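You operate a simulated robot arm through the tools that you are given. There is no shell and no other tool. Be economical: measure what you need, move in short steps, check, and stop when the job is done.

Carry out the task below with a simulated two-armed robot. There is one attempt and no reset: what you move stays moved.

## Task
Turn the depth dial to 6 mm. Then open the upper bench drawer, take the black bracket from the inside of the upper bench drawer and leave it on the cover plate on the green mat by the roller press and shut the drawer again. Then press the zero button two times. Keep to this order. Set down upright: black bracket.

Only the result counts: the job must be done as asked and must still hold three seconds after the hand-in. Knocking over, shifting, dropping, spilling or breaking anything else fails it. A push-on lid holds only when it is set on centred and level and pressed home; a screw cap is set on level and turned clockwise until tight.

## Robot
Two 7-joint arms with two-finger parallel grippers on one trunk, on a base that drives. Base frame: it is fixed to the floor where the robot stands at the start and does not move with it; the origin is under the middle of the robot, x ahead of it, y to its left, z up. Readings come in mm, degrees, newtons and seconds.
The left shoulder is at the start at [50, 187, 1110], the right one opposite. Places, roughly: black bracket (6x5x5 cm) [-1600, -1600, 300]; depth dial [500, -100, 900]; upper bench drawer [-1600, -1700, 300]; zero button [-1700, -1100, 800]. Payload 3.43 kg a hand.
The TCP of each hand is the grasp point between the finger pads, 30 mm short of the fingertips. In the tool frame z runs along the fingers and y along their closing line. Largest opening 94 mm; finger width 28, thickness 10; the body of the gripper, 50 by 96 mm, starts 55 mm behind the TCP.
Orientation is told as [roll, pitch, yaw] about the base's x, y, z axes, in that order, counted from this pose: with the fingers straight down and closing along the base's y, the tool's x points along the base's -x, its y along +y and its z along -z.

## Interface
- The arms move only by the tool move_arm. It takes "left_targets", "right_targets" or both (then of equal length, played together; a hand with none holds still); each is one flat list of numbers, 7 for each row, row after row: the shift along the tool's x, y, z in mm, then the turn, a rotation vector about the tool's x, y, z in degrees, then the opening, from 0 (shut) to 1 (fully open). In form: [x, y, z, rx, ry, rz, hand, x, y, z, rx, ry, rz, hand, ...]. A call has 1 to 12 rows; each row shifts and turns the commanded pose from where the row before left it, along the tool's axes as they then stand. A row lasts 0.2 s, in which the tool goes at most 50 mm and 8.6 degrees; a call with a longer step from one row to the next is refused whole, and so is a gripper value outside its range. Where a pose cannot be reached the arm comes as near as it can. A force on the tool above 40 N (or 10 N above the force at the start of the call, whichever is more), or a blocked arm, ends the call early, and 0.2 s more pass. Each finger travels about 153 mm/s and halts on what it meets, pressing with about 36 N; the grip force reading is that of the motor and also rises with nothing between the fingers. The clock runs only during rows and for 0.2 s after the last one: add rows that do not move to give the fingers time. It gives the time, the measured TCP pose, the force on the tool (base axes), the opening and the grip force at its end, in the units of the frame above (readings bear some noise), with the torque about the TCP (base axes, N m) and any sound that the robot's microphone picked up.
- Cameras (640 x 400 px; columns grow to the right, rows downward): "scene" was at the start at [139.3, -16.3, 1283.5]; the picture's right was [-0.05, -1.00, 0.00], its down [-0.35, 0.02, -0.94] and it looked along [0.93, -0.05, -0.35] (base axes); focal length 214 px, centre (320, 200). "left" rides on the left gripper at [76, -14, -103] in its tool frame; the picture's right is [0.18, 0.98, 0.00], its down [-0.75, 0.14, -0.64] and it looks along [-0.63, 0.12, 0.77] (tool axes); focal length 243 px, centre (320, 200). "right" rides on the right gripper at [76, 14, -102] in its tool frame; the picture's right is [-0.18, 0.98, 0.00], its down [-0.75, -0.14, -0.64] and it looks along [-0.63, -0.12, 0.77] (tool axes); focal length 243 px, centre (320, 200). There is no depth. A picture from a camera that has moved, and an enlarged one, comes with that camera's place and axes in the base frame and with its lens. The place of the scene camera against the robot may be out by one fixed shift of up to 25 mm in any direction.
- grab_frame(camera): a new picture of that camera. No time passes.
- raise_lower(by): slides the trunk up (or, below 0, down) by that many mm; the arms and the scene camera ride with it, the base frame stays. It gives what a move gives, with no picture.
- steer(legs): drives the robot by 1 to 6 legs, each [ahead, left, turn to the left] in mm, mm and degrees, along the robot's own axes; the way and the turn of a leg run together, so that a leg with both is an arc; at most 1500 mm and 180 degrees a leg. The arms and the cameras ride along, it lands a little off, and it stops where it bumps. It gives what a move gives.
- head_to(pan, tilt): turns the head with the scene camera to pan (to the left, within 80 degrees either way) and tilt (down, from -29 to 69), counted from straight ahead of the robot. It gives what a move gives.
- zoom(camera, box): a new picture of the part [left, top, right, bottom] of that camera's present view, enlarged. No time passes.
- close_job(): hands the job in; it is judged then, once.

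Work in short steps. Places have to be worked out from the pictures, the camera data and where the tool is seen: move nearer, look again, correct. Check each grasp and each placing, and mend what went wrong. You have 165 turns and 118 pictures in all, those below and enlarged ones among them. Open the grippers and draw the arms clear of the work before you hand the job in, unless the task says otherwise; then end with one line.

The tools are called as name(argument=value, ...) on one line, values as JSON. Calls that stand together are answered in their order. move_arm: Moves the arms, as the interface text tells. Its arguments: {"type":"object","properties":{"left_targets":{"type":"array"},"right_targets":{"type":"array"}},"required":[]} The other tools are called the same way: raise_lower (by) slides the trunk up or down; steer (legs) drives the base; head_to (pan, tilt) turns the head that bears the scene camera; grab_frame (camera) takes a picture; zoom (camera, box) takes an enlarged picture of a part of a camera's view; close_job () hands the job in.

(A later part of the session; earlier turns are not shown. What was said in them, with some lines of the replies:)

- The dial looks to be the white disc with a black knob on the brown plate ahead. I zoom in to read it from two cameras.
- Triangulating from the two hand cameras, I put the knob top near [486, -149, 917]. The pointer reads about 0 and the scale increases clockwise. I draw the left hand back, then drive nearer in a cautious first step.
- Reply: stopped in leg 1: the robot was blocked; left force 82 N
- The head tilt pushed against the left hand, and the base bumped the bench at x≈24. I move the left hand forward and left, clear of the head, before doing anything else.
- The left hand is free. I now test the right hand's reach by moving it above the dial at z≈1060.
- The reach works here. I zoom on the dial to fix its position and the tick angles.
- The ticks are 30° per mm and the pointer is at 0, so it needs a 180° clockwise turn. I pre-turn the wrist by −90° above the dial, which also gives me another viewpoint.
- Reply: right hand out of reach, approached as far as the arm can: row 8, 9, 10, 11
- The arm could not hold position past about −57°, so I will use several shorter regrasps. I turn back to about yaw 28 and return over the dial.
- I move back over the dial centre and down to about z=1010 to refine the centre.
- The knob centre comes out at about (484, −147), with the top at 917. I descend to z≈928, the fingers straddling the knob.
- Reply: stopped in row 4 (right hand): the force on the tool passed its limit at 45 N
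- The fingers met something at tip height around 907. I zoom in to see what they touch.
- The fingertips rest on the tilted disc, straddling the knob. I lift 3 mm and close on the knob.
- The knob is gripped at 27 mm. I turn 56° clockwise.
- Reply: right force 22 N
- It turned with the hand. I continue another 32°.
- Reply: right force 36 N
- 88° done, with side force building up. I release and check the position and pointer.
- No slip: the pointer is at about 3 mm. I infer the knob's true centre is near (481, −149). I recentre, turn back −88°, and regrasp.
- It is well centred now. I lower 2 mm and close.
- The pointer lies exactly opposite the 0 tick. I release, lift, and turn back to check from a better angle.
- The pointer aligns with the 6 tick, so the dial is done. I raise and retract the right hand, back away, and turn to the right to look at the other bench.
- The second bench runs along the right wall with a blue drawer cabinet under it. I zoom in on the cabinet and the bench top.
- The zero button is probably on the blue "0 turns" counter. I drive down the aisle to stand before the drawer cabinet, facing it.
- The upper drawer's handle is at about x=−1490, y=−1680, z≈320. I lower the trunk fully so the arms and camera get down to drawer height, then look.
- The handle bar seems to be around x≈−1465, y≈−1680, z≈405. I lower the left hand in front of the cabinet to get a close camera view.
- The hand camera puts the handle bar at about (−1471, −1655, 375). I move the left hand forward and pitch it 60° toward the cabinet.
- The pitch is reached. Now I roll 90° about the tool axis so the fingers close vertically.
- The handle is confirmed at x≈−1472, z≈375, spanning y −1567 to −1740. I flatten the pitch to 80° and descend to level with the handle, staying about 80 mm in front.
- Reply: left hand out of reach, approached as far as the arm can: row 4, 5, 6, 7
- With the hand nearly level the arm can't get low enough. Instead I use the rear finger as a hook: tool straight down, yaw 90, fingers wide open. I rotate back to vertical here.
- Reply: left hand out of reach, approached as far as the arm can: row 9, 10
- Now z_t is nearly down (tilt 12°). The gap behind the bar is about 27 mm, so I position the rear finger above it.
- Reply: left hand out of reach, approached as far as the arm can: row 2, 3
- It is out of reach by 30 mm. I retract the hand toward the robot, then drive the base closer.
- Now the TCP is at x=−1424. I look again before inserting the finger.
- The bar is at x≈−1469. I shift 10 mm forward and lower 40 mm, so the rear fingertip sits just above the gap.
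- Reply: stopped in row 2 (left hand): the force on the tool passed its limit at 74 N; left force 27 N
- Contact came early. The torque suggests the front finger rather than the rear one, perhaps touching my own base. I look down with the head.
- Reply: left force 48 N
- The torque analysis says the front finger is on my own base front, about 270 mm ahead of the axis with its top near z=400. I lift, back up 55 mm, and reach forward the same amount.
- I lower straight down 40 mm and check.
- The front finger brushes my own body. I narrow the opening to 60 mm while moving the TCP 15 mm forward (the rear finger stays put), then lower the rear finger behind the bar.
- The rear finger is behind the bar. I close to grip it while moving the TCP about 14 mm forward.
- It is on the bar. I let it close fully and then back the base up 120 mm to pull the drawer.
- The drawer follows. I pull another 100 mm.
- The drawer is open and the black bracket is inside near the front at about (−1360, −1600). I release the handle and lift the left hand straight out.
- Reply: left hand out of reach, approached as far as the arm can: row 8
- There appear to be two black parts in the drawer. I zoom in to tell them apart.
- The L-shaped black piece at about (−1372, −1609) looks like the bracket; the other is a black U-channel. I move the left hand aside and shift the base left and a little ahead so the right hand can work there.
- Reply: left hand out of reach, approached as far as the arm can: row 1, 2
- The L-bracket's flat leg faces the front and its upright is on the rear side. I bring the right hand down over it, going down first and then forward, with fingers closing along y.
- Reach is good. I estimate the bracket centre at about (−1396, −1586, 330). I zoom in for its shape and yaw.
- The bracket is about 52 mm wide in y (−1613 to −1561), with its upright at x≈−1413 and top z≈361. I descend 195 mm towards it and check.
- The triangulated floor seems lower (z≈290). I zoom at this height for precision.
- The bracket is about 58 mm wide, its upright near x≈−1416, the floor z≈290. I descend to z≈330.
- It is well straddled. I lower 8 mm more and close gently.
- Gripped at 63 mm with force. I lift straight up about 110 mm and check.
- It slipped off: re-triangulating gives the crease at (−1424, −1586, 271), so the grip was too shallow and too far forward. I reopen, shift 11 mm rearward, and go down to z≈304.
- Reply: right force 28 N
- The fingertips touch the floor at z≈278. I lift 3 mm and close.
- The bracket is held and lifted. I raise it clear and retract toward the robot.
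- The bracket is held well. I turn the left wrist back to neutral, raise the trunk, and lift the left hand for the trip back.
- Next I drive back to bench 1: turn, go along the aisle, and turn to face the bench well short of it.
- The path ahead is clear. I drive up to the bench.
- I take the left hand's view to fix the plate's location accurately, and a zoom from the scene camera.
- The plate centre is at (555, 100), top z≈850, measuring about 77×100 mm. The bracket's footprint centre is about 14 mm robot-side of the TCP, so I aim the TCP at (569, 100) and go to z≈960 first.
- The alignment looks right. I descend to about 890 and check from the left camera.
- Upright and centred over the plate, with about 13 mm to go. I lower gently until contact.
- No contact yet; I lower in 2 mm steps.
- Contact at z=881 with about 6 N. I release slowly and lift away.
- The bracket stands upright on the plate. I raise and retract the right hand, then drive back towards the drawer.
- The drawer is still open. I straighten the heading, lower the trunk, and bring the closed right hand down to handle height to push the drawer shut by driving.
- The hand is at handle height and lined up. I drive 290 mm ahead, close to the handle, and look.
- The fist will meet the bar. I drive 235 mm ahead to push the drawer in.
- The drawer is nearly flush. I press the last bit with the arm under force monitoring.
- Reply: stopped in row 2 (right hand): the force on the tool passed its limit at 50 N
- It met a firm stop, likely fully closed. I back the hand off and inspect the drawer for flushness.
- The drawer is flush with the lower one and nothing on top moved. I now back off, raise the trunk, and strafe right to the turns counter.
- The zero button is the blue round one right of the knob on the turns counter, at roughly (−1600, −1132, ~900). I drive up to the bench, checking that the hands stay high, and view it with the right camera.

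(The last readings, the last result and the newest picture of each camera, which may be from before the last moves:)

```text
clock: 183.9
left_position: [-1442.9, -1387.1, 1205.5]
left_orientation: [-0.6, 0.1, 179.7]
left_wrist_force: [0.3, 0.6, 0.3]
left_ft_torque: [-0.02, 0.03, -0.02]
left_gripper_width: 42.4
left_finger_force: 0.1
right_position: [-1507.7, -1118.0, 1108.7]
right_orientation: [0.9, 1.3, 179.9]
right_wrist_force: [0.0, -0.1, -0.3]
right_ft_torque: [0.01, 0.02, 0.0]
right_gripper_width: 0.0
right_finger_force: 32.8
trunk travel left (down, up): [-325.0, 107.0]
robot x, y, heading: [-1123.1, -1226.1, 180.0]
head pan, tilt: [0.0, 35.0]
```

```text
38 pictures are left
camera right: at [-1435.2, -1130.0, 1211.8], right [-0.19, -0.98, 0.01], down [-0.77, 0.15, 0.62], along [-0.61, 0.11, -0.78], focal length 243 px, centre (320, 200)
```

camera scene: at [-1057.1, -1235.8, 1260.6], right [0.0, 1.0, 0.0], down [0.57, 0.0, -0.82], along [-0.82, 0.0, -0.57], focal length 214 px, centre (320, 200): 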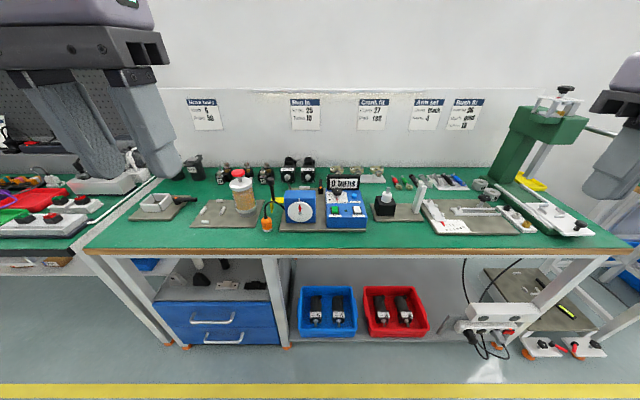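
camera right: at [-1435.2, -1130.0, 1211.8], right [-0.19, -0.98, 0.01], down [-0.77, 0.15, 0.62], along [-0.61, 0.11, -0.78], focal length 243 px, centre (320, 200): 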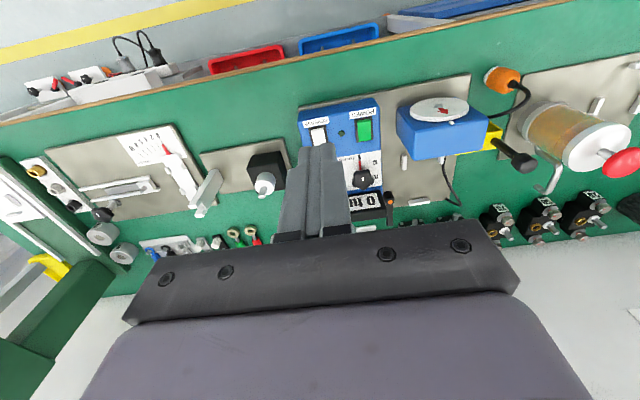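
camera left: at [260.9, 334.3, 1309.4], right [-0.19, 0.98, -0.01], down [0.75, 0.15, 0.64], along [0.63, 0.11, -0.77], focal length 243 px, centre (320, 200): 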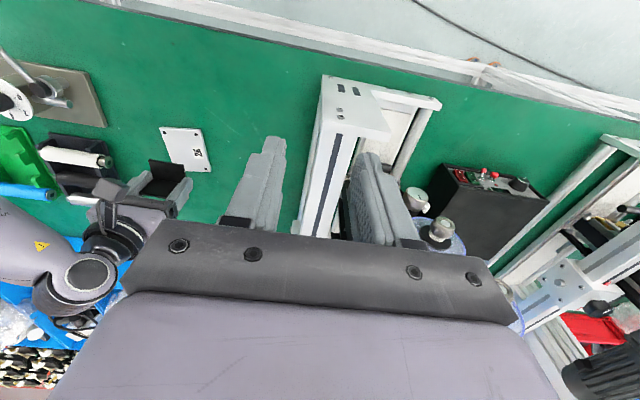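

The fingers hide the button, so I shift the hand 70 mm to the right (+y), lower, and look.

move_arm(right_targets=[0, -35, 25, 0, 0, 0, 0, 0, -35, 25, 0, 0, 0, 0, 0, 0, 0, 0, 0, 0, 0])

grab_frame(camera="right")

```text
clock: 184.7
left_position: [-1441.8, -1386.6, 1206.2]
left_orientation: [-0.5, 0.1, 179.8]
left_wrist_force: [0.5, -1.2, -0.1]
left_ft_torque: [0.03, 0.01, -0.01]
left_gripper_width: 42.4
left_finger_force: 0.1
right_position: [-1506.6, -1049.5, 1057.3]
right_orientation: [0.9, 1.3, 179.8]
right_wrist_force: [0.1, 0.4, -0.5]
right_ft_torque: [0.0, 0.0, 0.0]
right_gripper_width: 0.0
right_finger_force: 32.3
trunk travel left (down, up): [-325.0, 107.0]
robot x, y, heading: [-1119.2, -1225.2, 180.2]
head pan, tilt: [0.0, 35.0]
```

```text
37 pictures are left
camera right: at [-1433.6, -1060.3, 1160.2], right [-0.19, -0.98, 0.01], down [-0.77, 0.15, 0.62], along [-0.61, 0.11, -0.78], focal length 243 px, centre (320, 200)
```

right: 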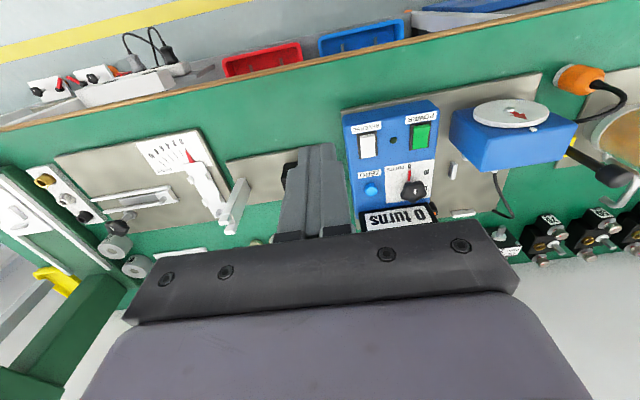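

From two hand views, the panel sits lower than I guessed, near z≈840, with the button at about (−1680, −1102). I move the hand forward, staying to the side and high, for a closer view.

move_arm(right_targets=[-34, 0, 15, 0, 0, 0, 0, -34, 0, 15, 0, 0, 0, 0, -34, 0, 15, 0, 0, 0, 0, -30, 0, 15, 0, 0, 0, 0, 0, 0, 0, 0, 0, 0, 0])

grab_frame(camera="right")

zoom(camera="scene", box=[256, 120, 448, 240])

```text
clock: 185.9
left_position: [-1440.8, -1387.2, 1208.2]
left_orientation: [-0.6, 0.1, 179.8]
left_wrist_force: [0.7, -0.2, -0.2]
left_ft_torque: [0.04, 0.01, -0.02]
left_gripper_width: 42.2
left_finger_force: 0.0
right_position: [-1636.0, -1048.6, 992.4]
right_orientation: [1.0, 1.4, 179.8]
right_wrist_force: [0.6, -0.5, -0.1]
right_ft_torque: [0.0, -0.02, -0.05]
right_gripper_width: 0.0
right_finger_force: 32.0
trunk travel left (down, up): [-325.0, 107.0]
robot x, y, heading: [-1122.5, -1223.4, 179.9]
head pan, tilt: [0.0, 35.0]
```

```text
36 pictures are left
camera right: at [-1564.4, -1060.6, 1097.0], right [-0.19, -0.98, 0.01], down [-0.77, 0.15, 0.62], along [-0.61, 0.11, -0.78], focal length 243 px, centre (320, 200)
```

right: 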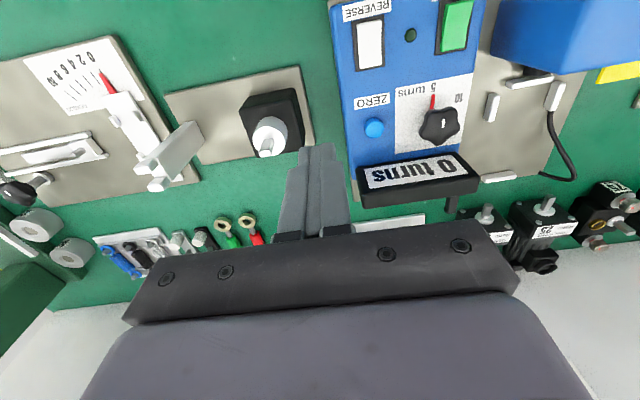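

```text
3.33 times, centred on (352, 180) of scene
camera zoom: at [-1280.4, -1235.7, 1260.7], right [0.0, 1.0, 0.0], down [0.57, 0.0, -0.82], along [-0.82, 0.0, -0.57], focal length 715 px, centre (213, 267)
```

zoom: 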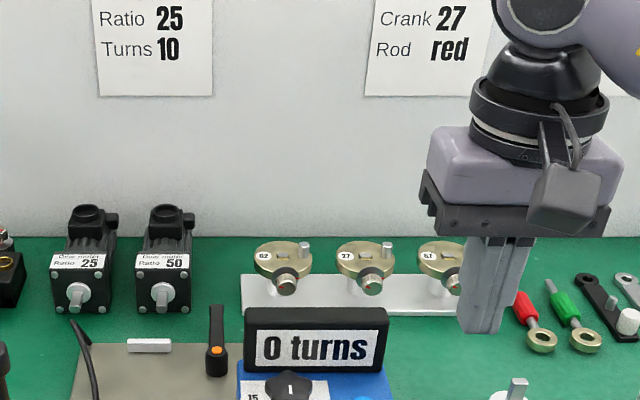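

The button is at about (−1672, −1100, 851). I move above it, with the tips about 30 mm over the button.

move_arm(right_targets=[-19, 25, 0, 0, 0, 0, 0, -19, 25, 0, 0, 0, 0, 0, 0, 0, 40, 0, 0, 0, 0, 0, 0, 40, 0, 0, 0, 0, 0, 0, 0, 0, 0, 0, 0])

grab_frame(camera="right")

head_to(pan=0, tilt=40)

zoom(camera="scene", box=[288, 100, 448, 220])

```text
clock: 187.1
left_position: [-1442.1, -1386.9, 1207.0]
left_orientation: [-0.5, 0.1, 179.8]
left_wrist_force: [0.2, 0.2, -0.6]
left_ft_torque: [-0.04, 0.03, -0.01]
left_gripper_width: 42.3
left_finger_force: 0.0
right_position: [-1673.4, -1100.7, 914.6]
right_orientation: [0.8, 1.3, 179.9]
right_wrist_force: [-0.1, 0.8, -0.2]
right_ft_torque: [0.0, -0.02, 0.0]
right_gripper_width: 0.0
right_finger_force: 33.2
trunk travel left (down, up): [-325.0, 107.0]
robot x, y, heading: [-1121.6, -1219.7, 180.1]
head pan, tilt: [0.0, 35.0]
```

```text
34 pictures are left
camera right: at [-1601.1, -1112.9, 1017.4], right [-0.19, -0.98, 0.01], down [-0.77, 0.15, 0.62], along [-0.61, 0.11, -0.78], focal length 243 px, centre (320, 200)
```

right: 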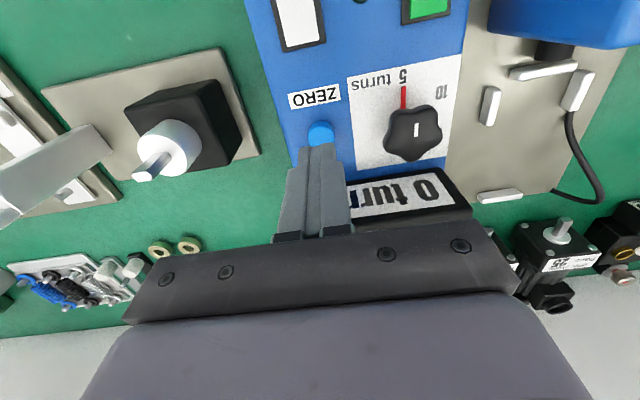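

```text
clock: 187.7
left_position: [-1442.2, -1387.2, 1206.6]
left_orientation: [-0.7, 0.1, 179.7]
left_wrist_force: [0.4, 0.7, 0.2]
left_ft_torque: [0.01, -0.01, 0.0]
left_gripper_width: 42.3
left_finger_force: 0.0
right_position: [-1672.0, -1101.5, 914.3]
right_orientation: [0.9, 1.3, 179.9]
right_wrist_force: [0.4, 0.0, -0.6]
right_ft_torque: [0.04, -0.03, -0.01]
right_gripper_width: 0.0
right_finger_force: 32.9
trunk travel left (down, up): [-325.0, 107.0]
robot x, y, heading: [-1128.3, -1225.8, 179.8]
head pan, tilt: [0.0, 40.0]
```

```text
3.33 times, centred on (368, 160) of scene
camera zoom: at [-1277.5, -1235.7, 1253.2], right [0.0, 1.0, 0.0], down [0.64, 0.0, -0.77], along [-0.77, 0.0, -0.64], focal length 715 px, centre (160, 333)
```

zoom: 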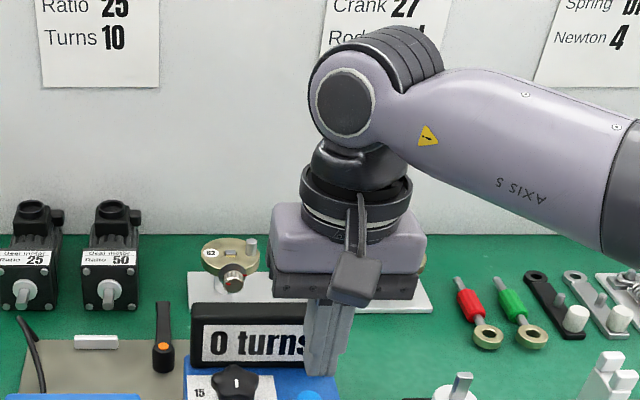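

The tip is aligned with the button. I descend 26 mm, then press in small steps.

move_arm(right_targets=[0, 0, 13, 0, 0, 0, 0, 0, 0, 13, 0, 0, 0, 0, 0, 0, 0, 0, 0, 0, 0])

zoom(camera="right", box=[240, 90, 432, 230])

```text
clock: 188.5
left_position: [-1442.3, -1387.1, 1205.8]
left_orientation: [-0.5, 0.2, 179.7]
left_wrist_force: [0.6, 0.0, -0.5]
left_ft_torque: [-0.04, -0.01, 0.03]
left_gripper_width: 42.3
left_finger_force: 0.0
right_position: [-1673.3, -1101.3, 888.4]
right_orientation: [0.8, 1.2, 179.9]
right_wrist_force: [-0.3, -0.5, -0.4]
right_ft_torque: [0.01, -0.04, 0.02]
right_gripper_width: 0.0
right_finger_force: 33.3
trunk travel left (down, up): [-325.0, 107.0]
robot x, y, heading: [-1123.3, -1225.5, 180.1]
head pan, tilt: [0.0, 40.0]
```

```text
2.86 times, centred on (336, 160) of right
camera zoom: at [-1599.9, -1112.9, 991.1], right [-0.19, -0.98, 0.01], down [-0.77, 0.15, 0.62], along [-0.61, 0.11, -0.78], focal length 693 px, centre (274, 314)
```

zoom: 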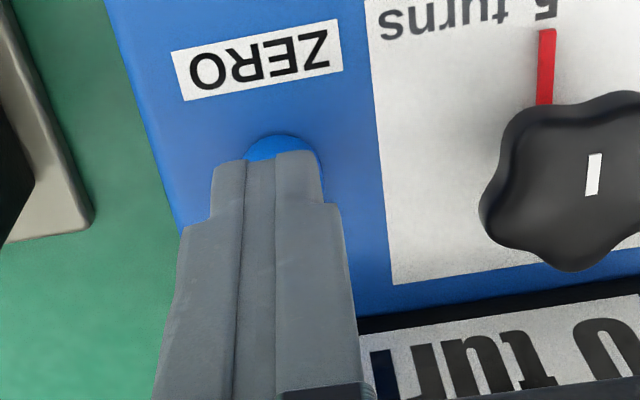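

The tip sits right over the button. I press down in small steps and listen for a click.

move_arm(right_targets=[0, 0, 3, 0, 0, 0, 0, 0, 0, 3, 0, 0, 0, 0, 0, 0, 0, 0, 0, 0, 0])

```text
clock: 189.3
left_position: [-1442.1, -1387.7, 1205.7]
left_orientation: [-0.6, 0.1, 179.7]
left_wrist_force: [0.1, -0.3, 0.1]
left_ft_torque: [0.03, 0.01, 0.03]
left_gripper_width: 42.1
left_finger_force: 0.1
right_position: [-1671.3, -1102.2, 881.1]
right_orientation: [0.9, 1.3, 179.9]
right_wrist_force: [-0.7, 0.3, -0.2]
right_ft_torque: [0.04, 0.04, 0.01]
right_gripper_width: 0.1
right_finger_force: 32.9
trunk travel left (down, up): [-325.0, 107.0]
robot x, y, heading: [-1124.4, -1225.2, 180.2]
head pan, tilt: [0.0, 40.0]
```

move_arm(right_targets=[0, 0, 2, 0, 0, 0, 0, 0, 0, 0, 0, 0, 0, 0])

```text
clock: 189.9
left_position: [-1441.8, -1386.8, 1206.3]
left_orientation: [-0.6, 0.1, 179.6]
left_wrist_force: [-0.8, 0.4, -0.4]
left_ft_torque: [0.03, -0.01, 0.0]
left_gripper_width: 42.2
left_finger_force: 0.1
right_position: [-1671.5, -1100.2, 879.6]
right_orientation: [0.9, 1.3, 179.9]
right_wrist_force: [0.1, 0.1, 1.8]
right_ft_torque: [0.01, 0.0, -0.01]
right_gripper_width: 0.0
right_finger_force: 32.9
trunk travel left (down, up): [-325.0, 107.0]
robot x, y, heading: [-1123.8, -1225.9, 179.9]
head pan, tilt: [0.0, 40.0]
```

Light contact begins at TCP z≈880. I press 2 mm more.

move_arm(right_targets=[0, 0, 2, 0, 0, 0, 0, 0, 0, 0, 0, 0, 0, 0])

```text
clock: 190.5
left_position: [-1441.9, -1387.3, 1207.1]
left_orientation: [-0.6, 0.1, 179.7]
left_wrist_force: [0.4, -0.1, -0.5]
left_ft_torque: [-0.01, -0.02, 0.0]
left_gripper_width: 42.3
left_finger_force: 0.0
right_position: [-1671.8, -1100.6, 878.3]
right_orientation: [0.9, 1.3, 179.9]
right_wrist_force: [-0.9, -0.5, 2.8]
right_ft_torque: [-0.06, 0.0, -0.01]
right_gripper_width: 0.0
right_finger_force: 33.0
trunk travel left (down, up): [-325.0, 107.0]
robot x, y, heading: [-1121.9, -1225.7, 180.1]
head pan, tilt: [0.0, 40.0]
heard: click
```

Click heard: first press. I lift 10 mm to release.

move_arm(right_targets=[0, 0, -10, 0, 0, 0, 0, 0, 0, 0, 0, 0, 0, 0, 0, 0, 0, 0, 0, 0, 0])

move_arm(right_targets=[0, 0, 6, 0, 0, 0, 0, 0, 0, 3, 0, 0, 0, 0, 0, 0, 1.2, 0, 0, 0, 0, 0, 0, 0, 0, 0, 0, 0])

```text
clock: 191.3
left_position: [-1442.5, -1387.5, 1207.4]
left_orientation: [-0.5, 0.1, 179.8]
left_wrist_force: [0.1, 0.3, 0.3]
left_ft_torque: [0.0, -0.02, 0.04]
left_gripper_width: 42.8
left_finger_force: 0.0
right_position: [-1671.8, -1100.9, 888.3]
right_orientation: [0.9, 1.2, 179.9]
right_wrist_force: [0.2, -0.5, 0.1]
right_ft_torque: [-0.03, 0.0, 0.02]
right_gripper_width: 0.2
right_finger_force: 32.6
trunk travel left (down, up): [-325.0, 107.0]
robot x, y, heading: [-1123.3, -1225.3, 180.3]
head pan, tilt: [0.0, 40.0]
```

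```text
clock: 192.3
left_position: [-1442.6, -1388.5, 1206.1]
left_orientation: [-0.6, 0.1, 179.7]
left_wrist_force: [0.2, 0.2, 0.1]
left_ft_torque: [0.02, -0.01, -0.03]
left_gripper_width: 42.1
left_finger_force: 0.0
right_position: [-1672.7, -1100.7, 878.8]
right_orientation: [0.9, 1.3, 179.9]
right_wrist_force: [-1.3, -1.3, 1.9]
right_ft_torque: [-0.03, 0.03, 0.0]
right_gripper_width: 0.2
right_finger_force: 33.1
trunk travel left (down, up): [-325.0, 107.0]
robot x, y, heading: [-1124.1, -1226.2, 179.9]
head pan, tilt: [0.0, 40.0]
heard: click
```

The second click is heard, so both presses are done. I lift away, retract both hands, and check the station and the display.

move_arm(right_targets=[0, 0, -30, 0, 0, 0, 0, 0, 0, -45, 0, 0, 0, 0, 0, 0, -45, 0, 0, 0, 0, 0, 0, -45, 0, 0, 0, 0, 40, -10, -25, 0, 0, 0, 0, 45, -10, 0, 0, 0, 0, 0.3, 45, -10, 0, 0, 0, 0, 0.6, 0, 0, 0, 0, 0, 0, 1, 0, 0, 0, 0, 0, 0, 1], left_targets=[0, 0, 0, 0, 0, 0, 0.5, 0, 0, 0, 0, 0, 0, 0.6, 0, 0, 0, 0, 0, 0, 0.7, 0, 0, 0, 0, 0, 0, 0.8, 0, 0, 0, 0, 0, 0, 0.9, 0, 0, 0, 0, 0, 0, 1, 0, 0, 0, 0, 0, 0, 1, 0, 0, 0, 0, 0, 0, 1, 0, 0, 0, 0, 0, 0, 1])

steer(legs=[[-300, 0, 0]])

grab_frame(camera="scene")

```text
clock: 194.3
left_position: [-1441.5, -1387.6, 1206.5]
left_orientation: [-0.6, 0.0, 179.7]
left_wrist_force: [-0.3, -0.6, 0.7]
left_ft_torque: [0.01, -0.03, 0.03]
left_gripper_width: 94.1
left_finger_force: 0.1
right_position: [-1545.1, -1067.2, 1070.2]
right_orientation: [0.9, 1.3, 180.0]
right_wrist_force: [0.5, -0.4, -0.6]
right_ft_torque: [0.0, 0.0, 0.01]
right_gripper_width: 93.8
right_finger_force: 0.1
trunk travel left (down, up): [-325.0, 107.0]
robot x, y, heading: [-1122.0, -1222.6, 179.8]
head pan, tilt: [0.0, 40.0]
```

```text
clock: 196.4
left_position: [-1143.1, -1387.6, 1206.6]
left_orientation: [-0.6, 0.0, 179.8]
left_wrist_force: [0.0, 0.0, -0.6]
left_ft_torque: [0.02, -0.01, -0.03]
left_gripper_width: 94.0
left_finger_force: 0.0
right_position: [-1249.2, -1067.2, 1069.3]
right_orientation: [1.0, 1.3, 179.9]
right_wrist_force: [-0.6, -1.7, 0.4]
right_ft_torque: [-0.01, 0.01, -0.01]
right_gripper_width: 93.9
right_finger_force: 0.1
trunk travel left (down, up): [-325.0, 107.0]
robot x, y, heading: [-823.5, -1223.0, 180.0]
head pan, tilt: [0.0, 40.0]
```

```text
31 pictures are left
camera scene: at [-979.0, -1235.8, 1253.2], right [0.0, 1.0, 0.0], down [0.64, 0.0, -0.77], along [-0.77, 0.0, -0.64], focal length 214 px, centre (320, 200)
```

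scene: 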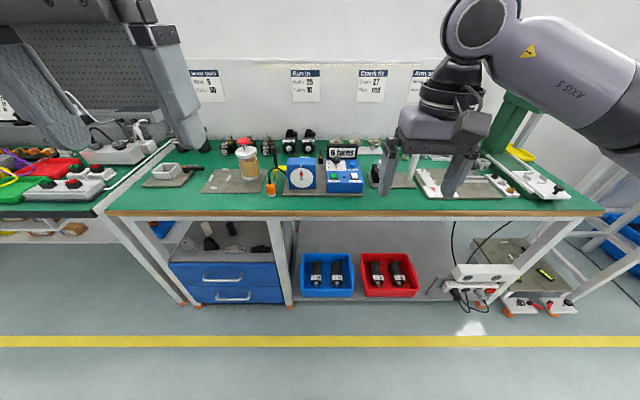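

zoom(camera="scene", box=[160, 130, 384, 310])

```text
2.22 times, centred on (272, 220) of scene
camera zoom: at [-979.0, -1235.8, 1253.2], right [0.0, 1.0, 0.0], down [0.64, 0.0, -0.77], along [-0.77, 0.0, -0.64], focal length 477 px, centre (427, 156)
```

zoom: 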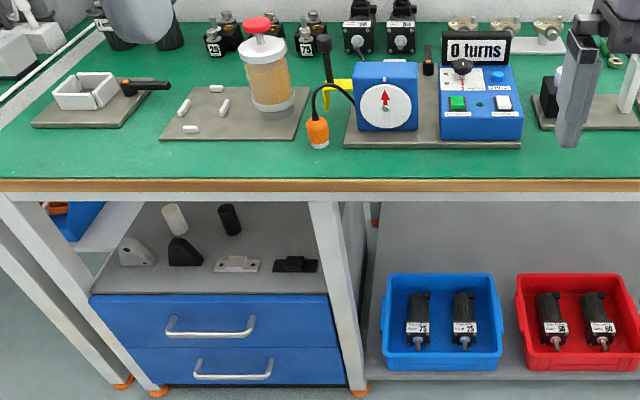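

The display still reads "0 turns", the drawer is shut, and nothing on this bench looks disturbed. Grippers are open and the arms are clear, so I hand in.

close_job()

```text
The job is handed in.
```

The job is handed in: the dial is at 6 mm, the black bracket stands upright on the cover plate, the drawer is shut, and the zero button was pressed twice. The cover plate shifted about 4 mm when I released the bracket.
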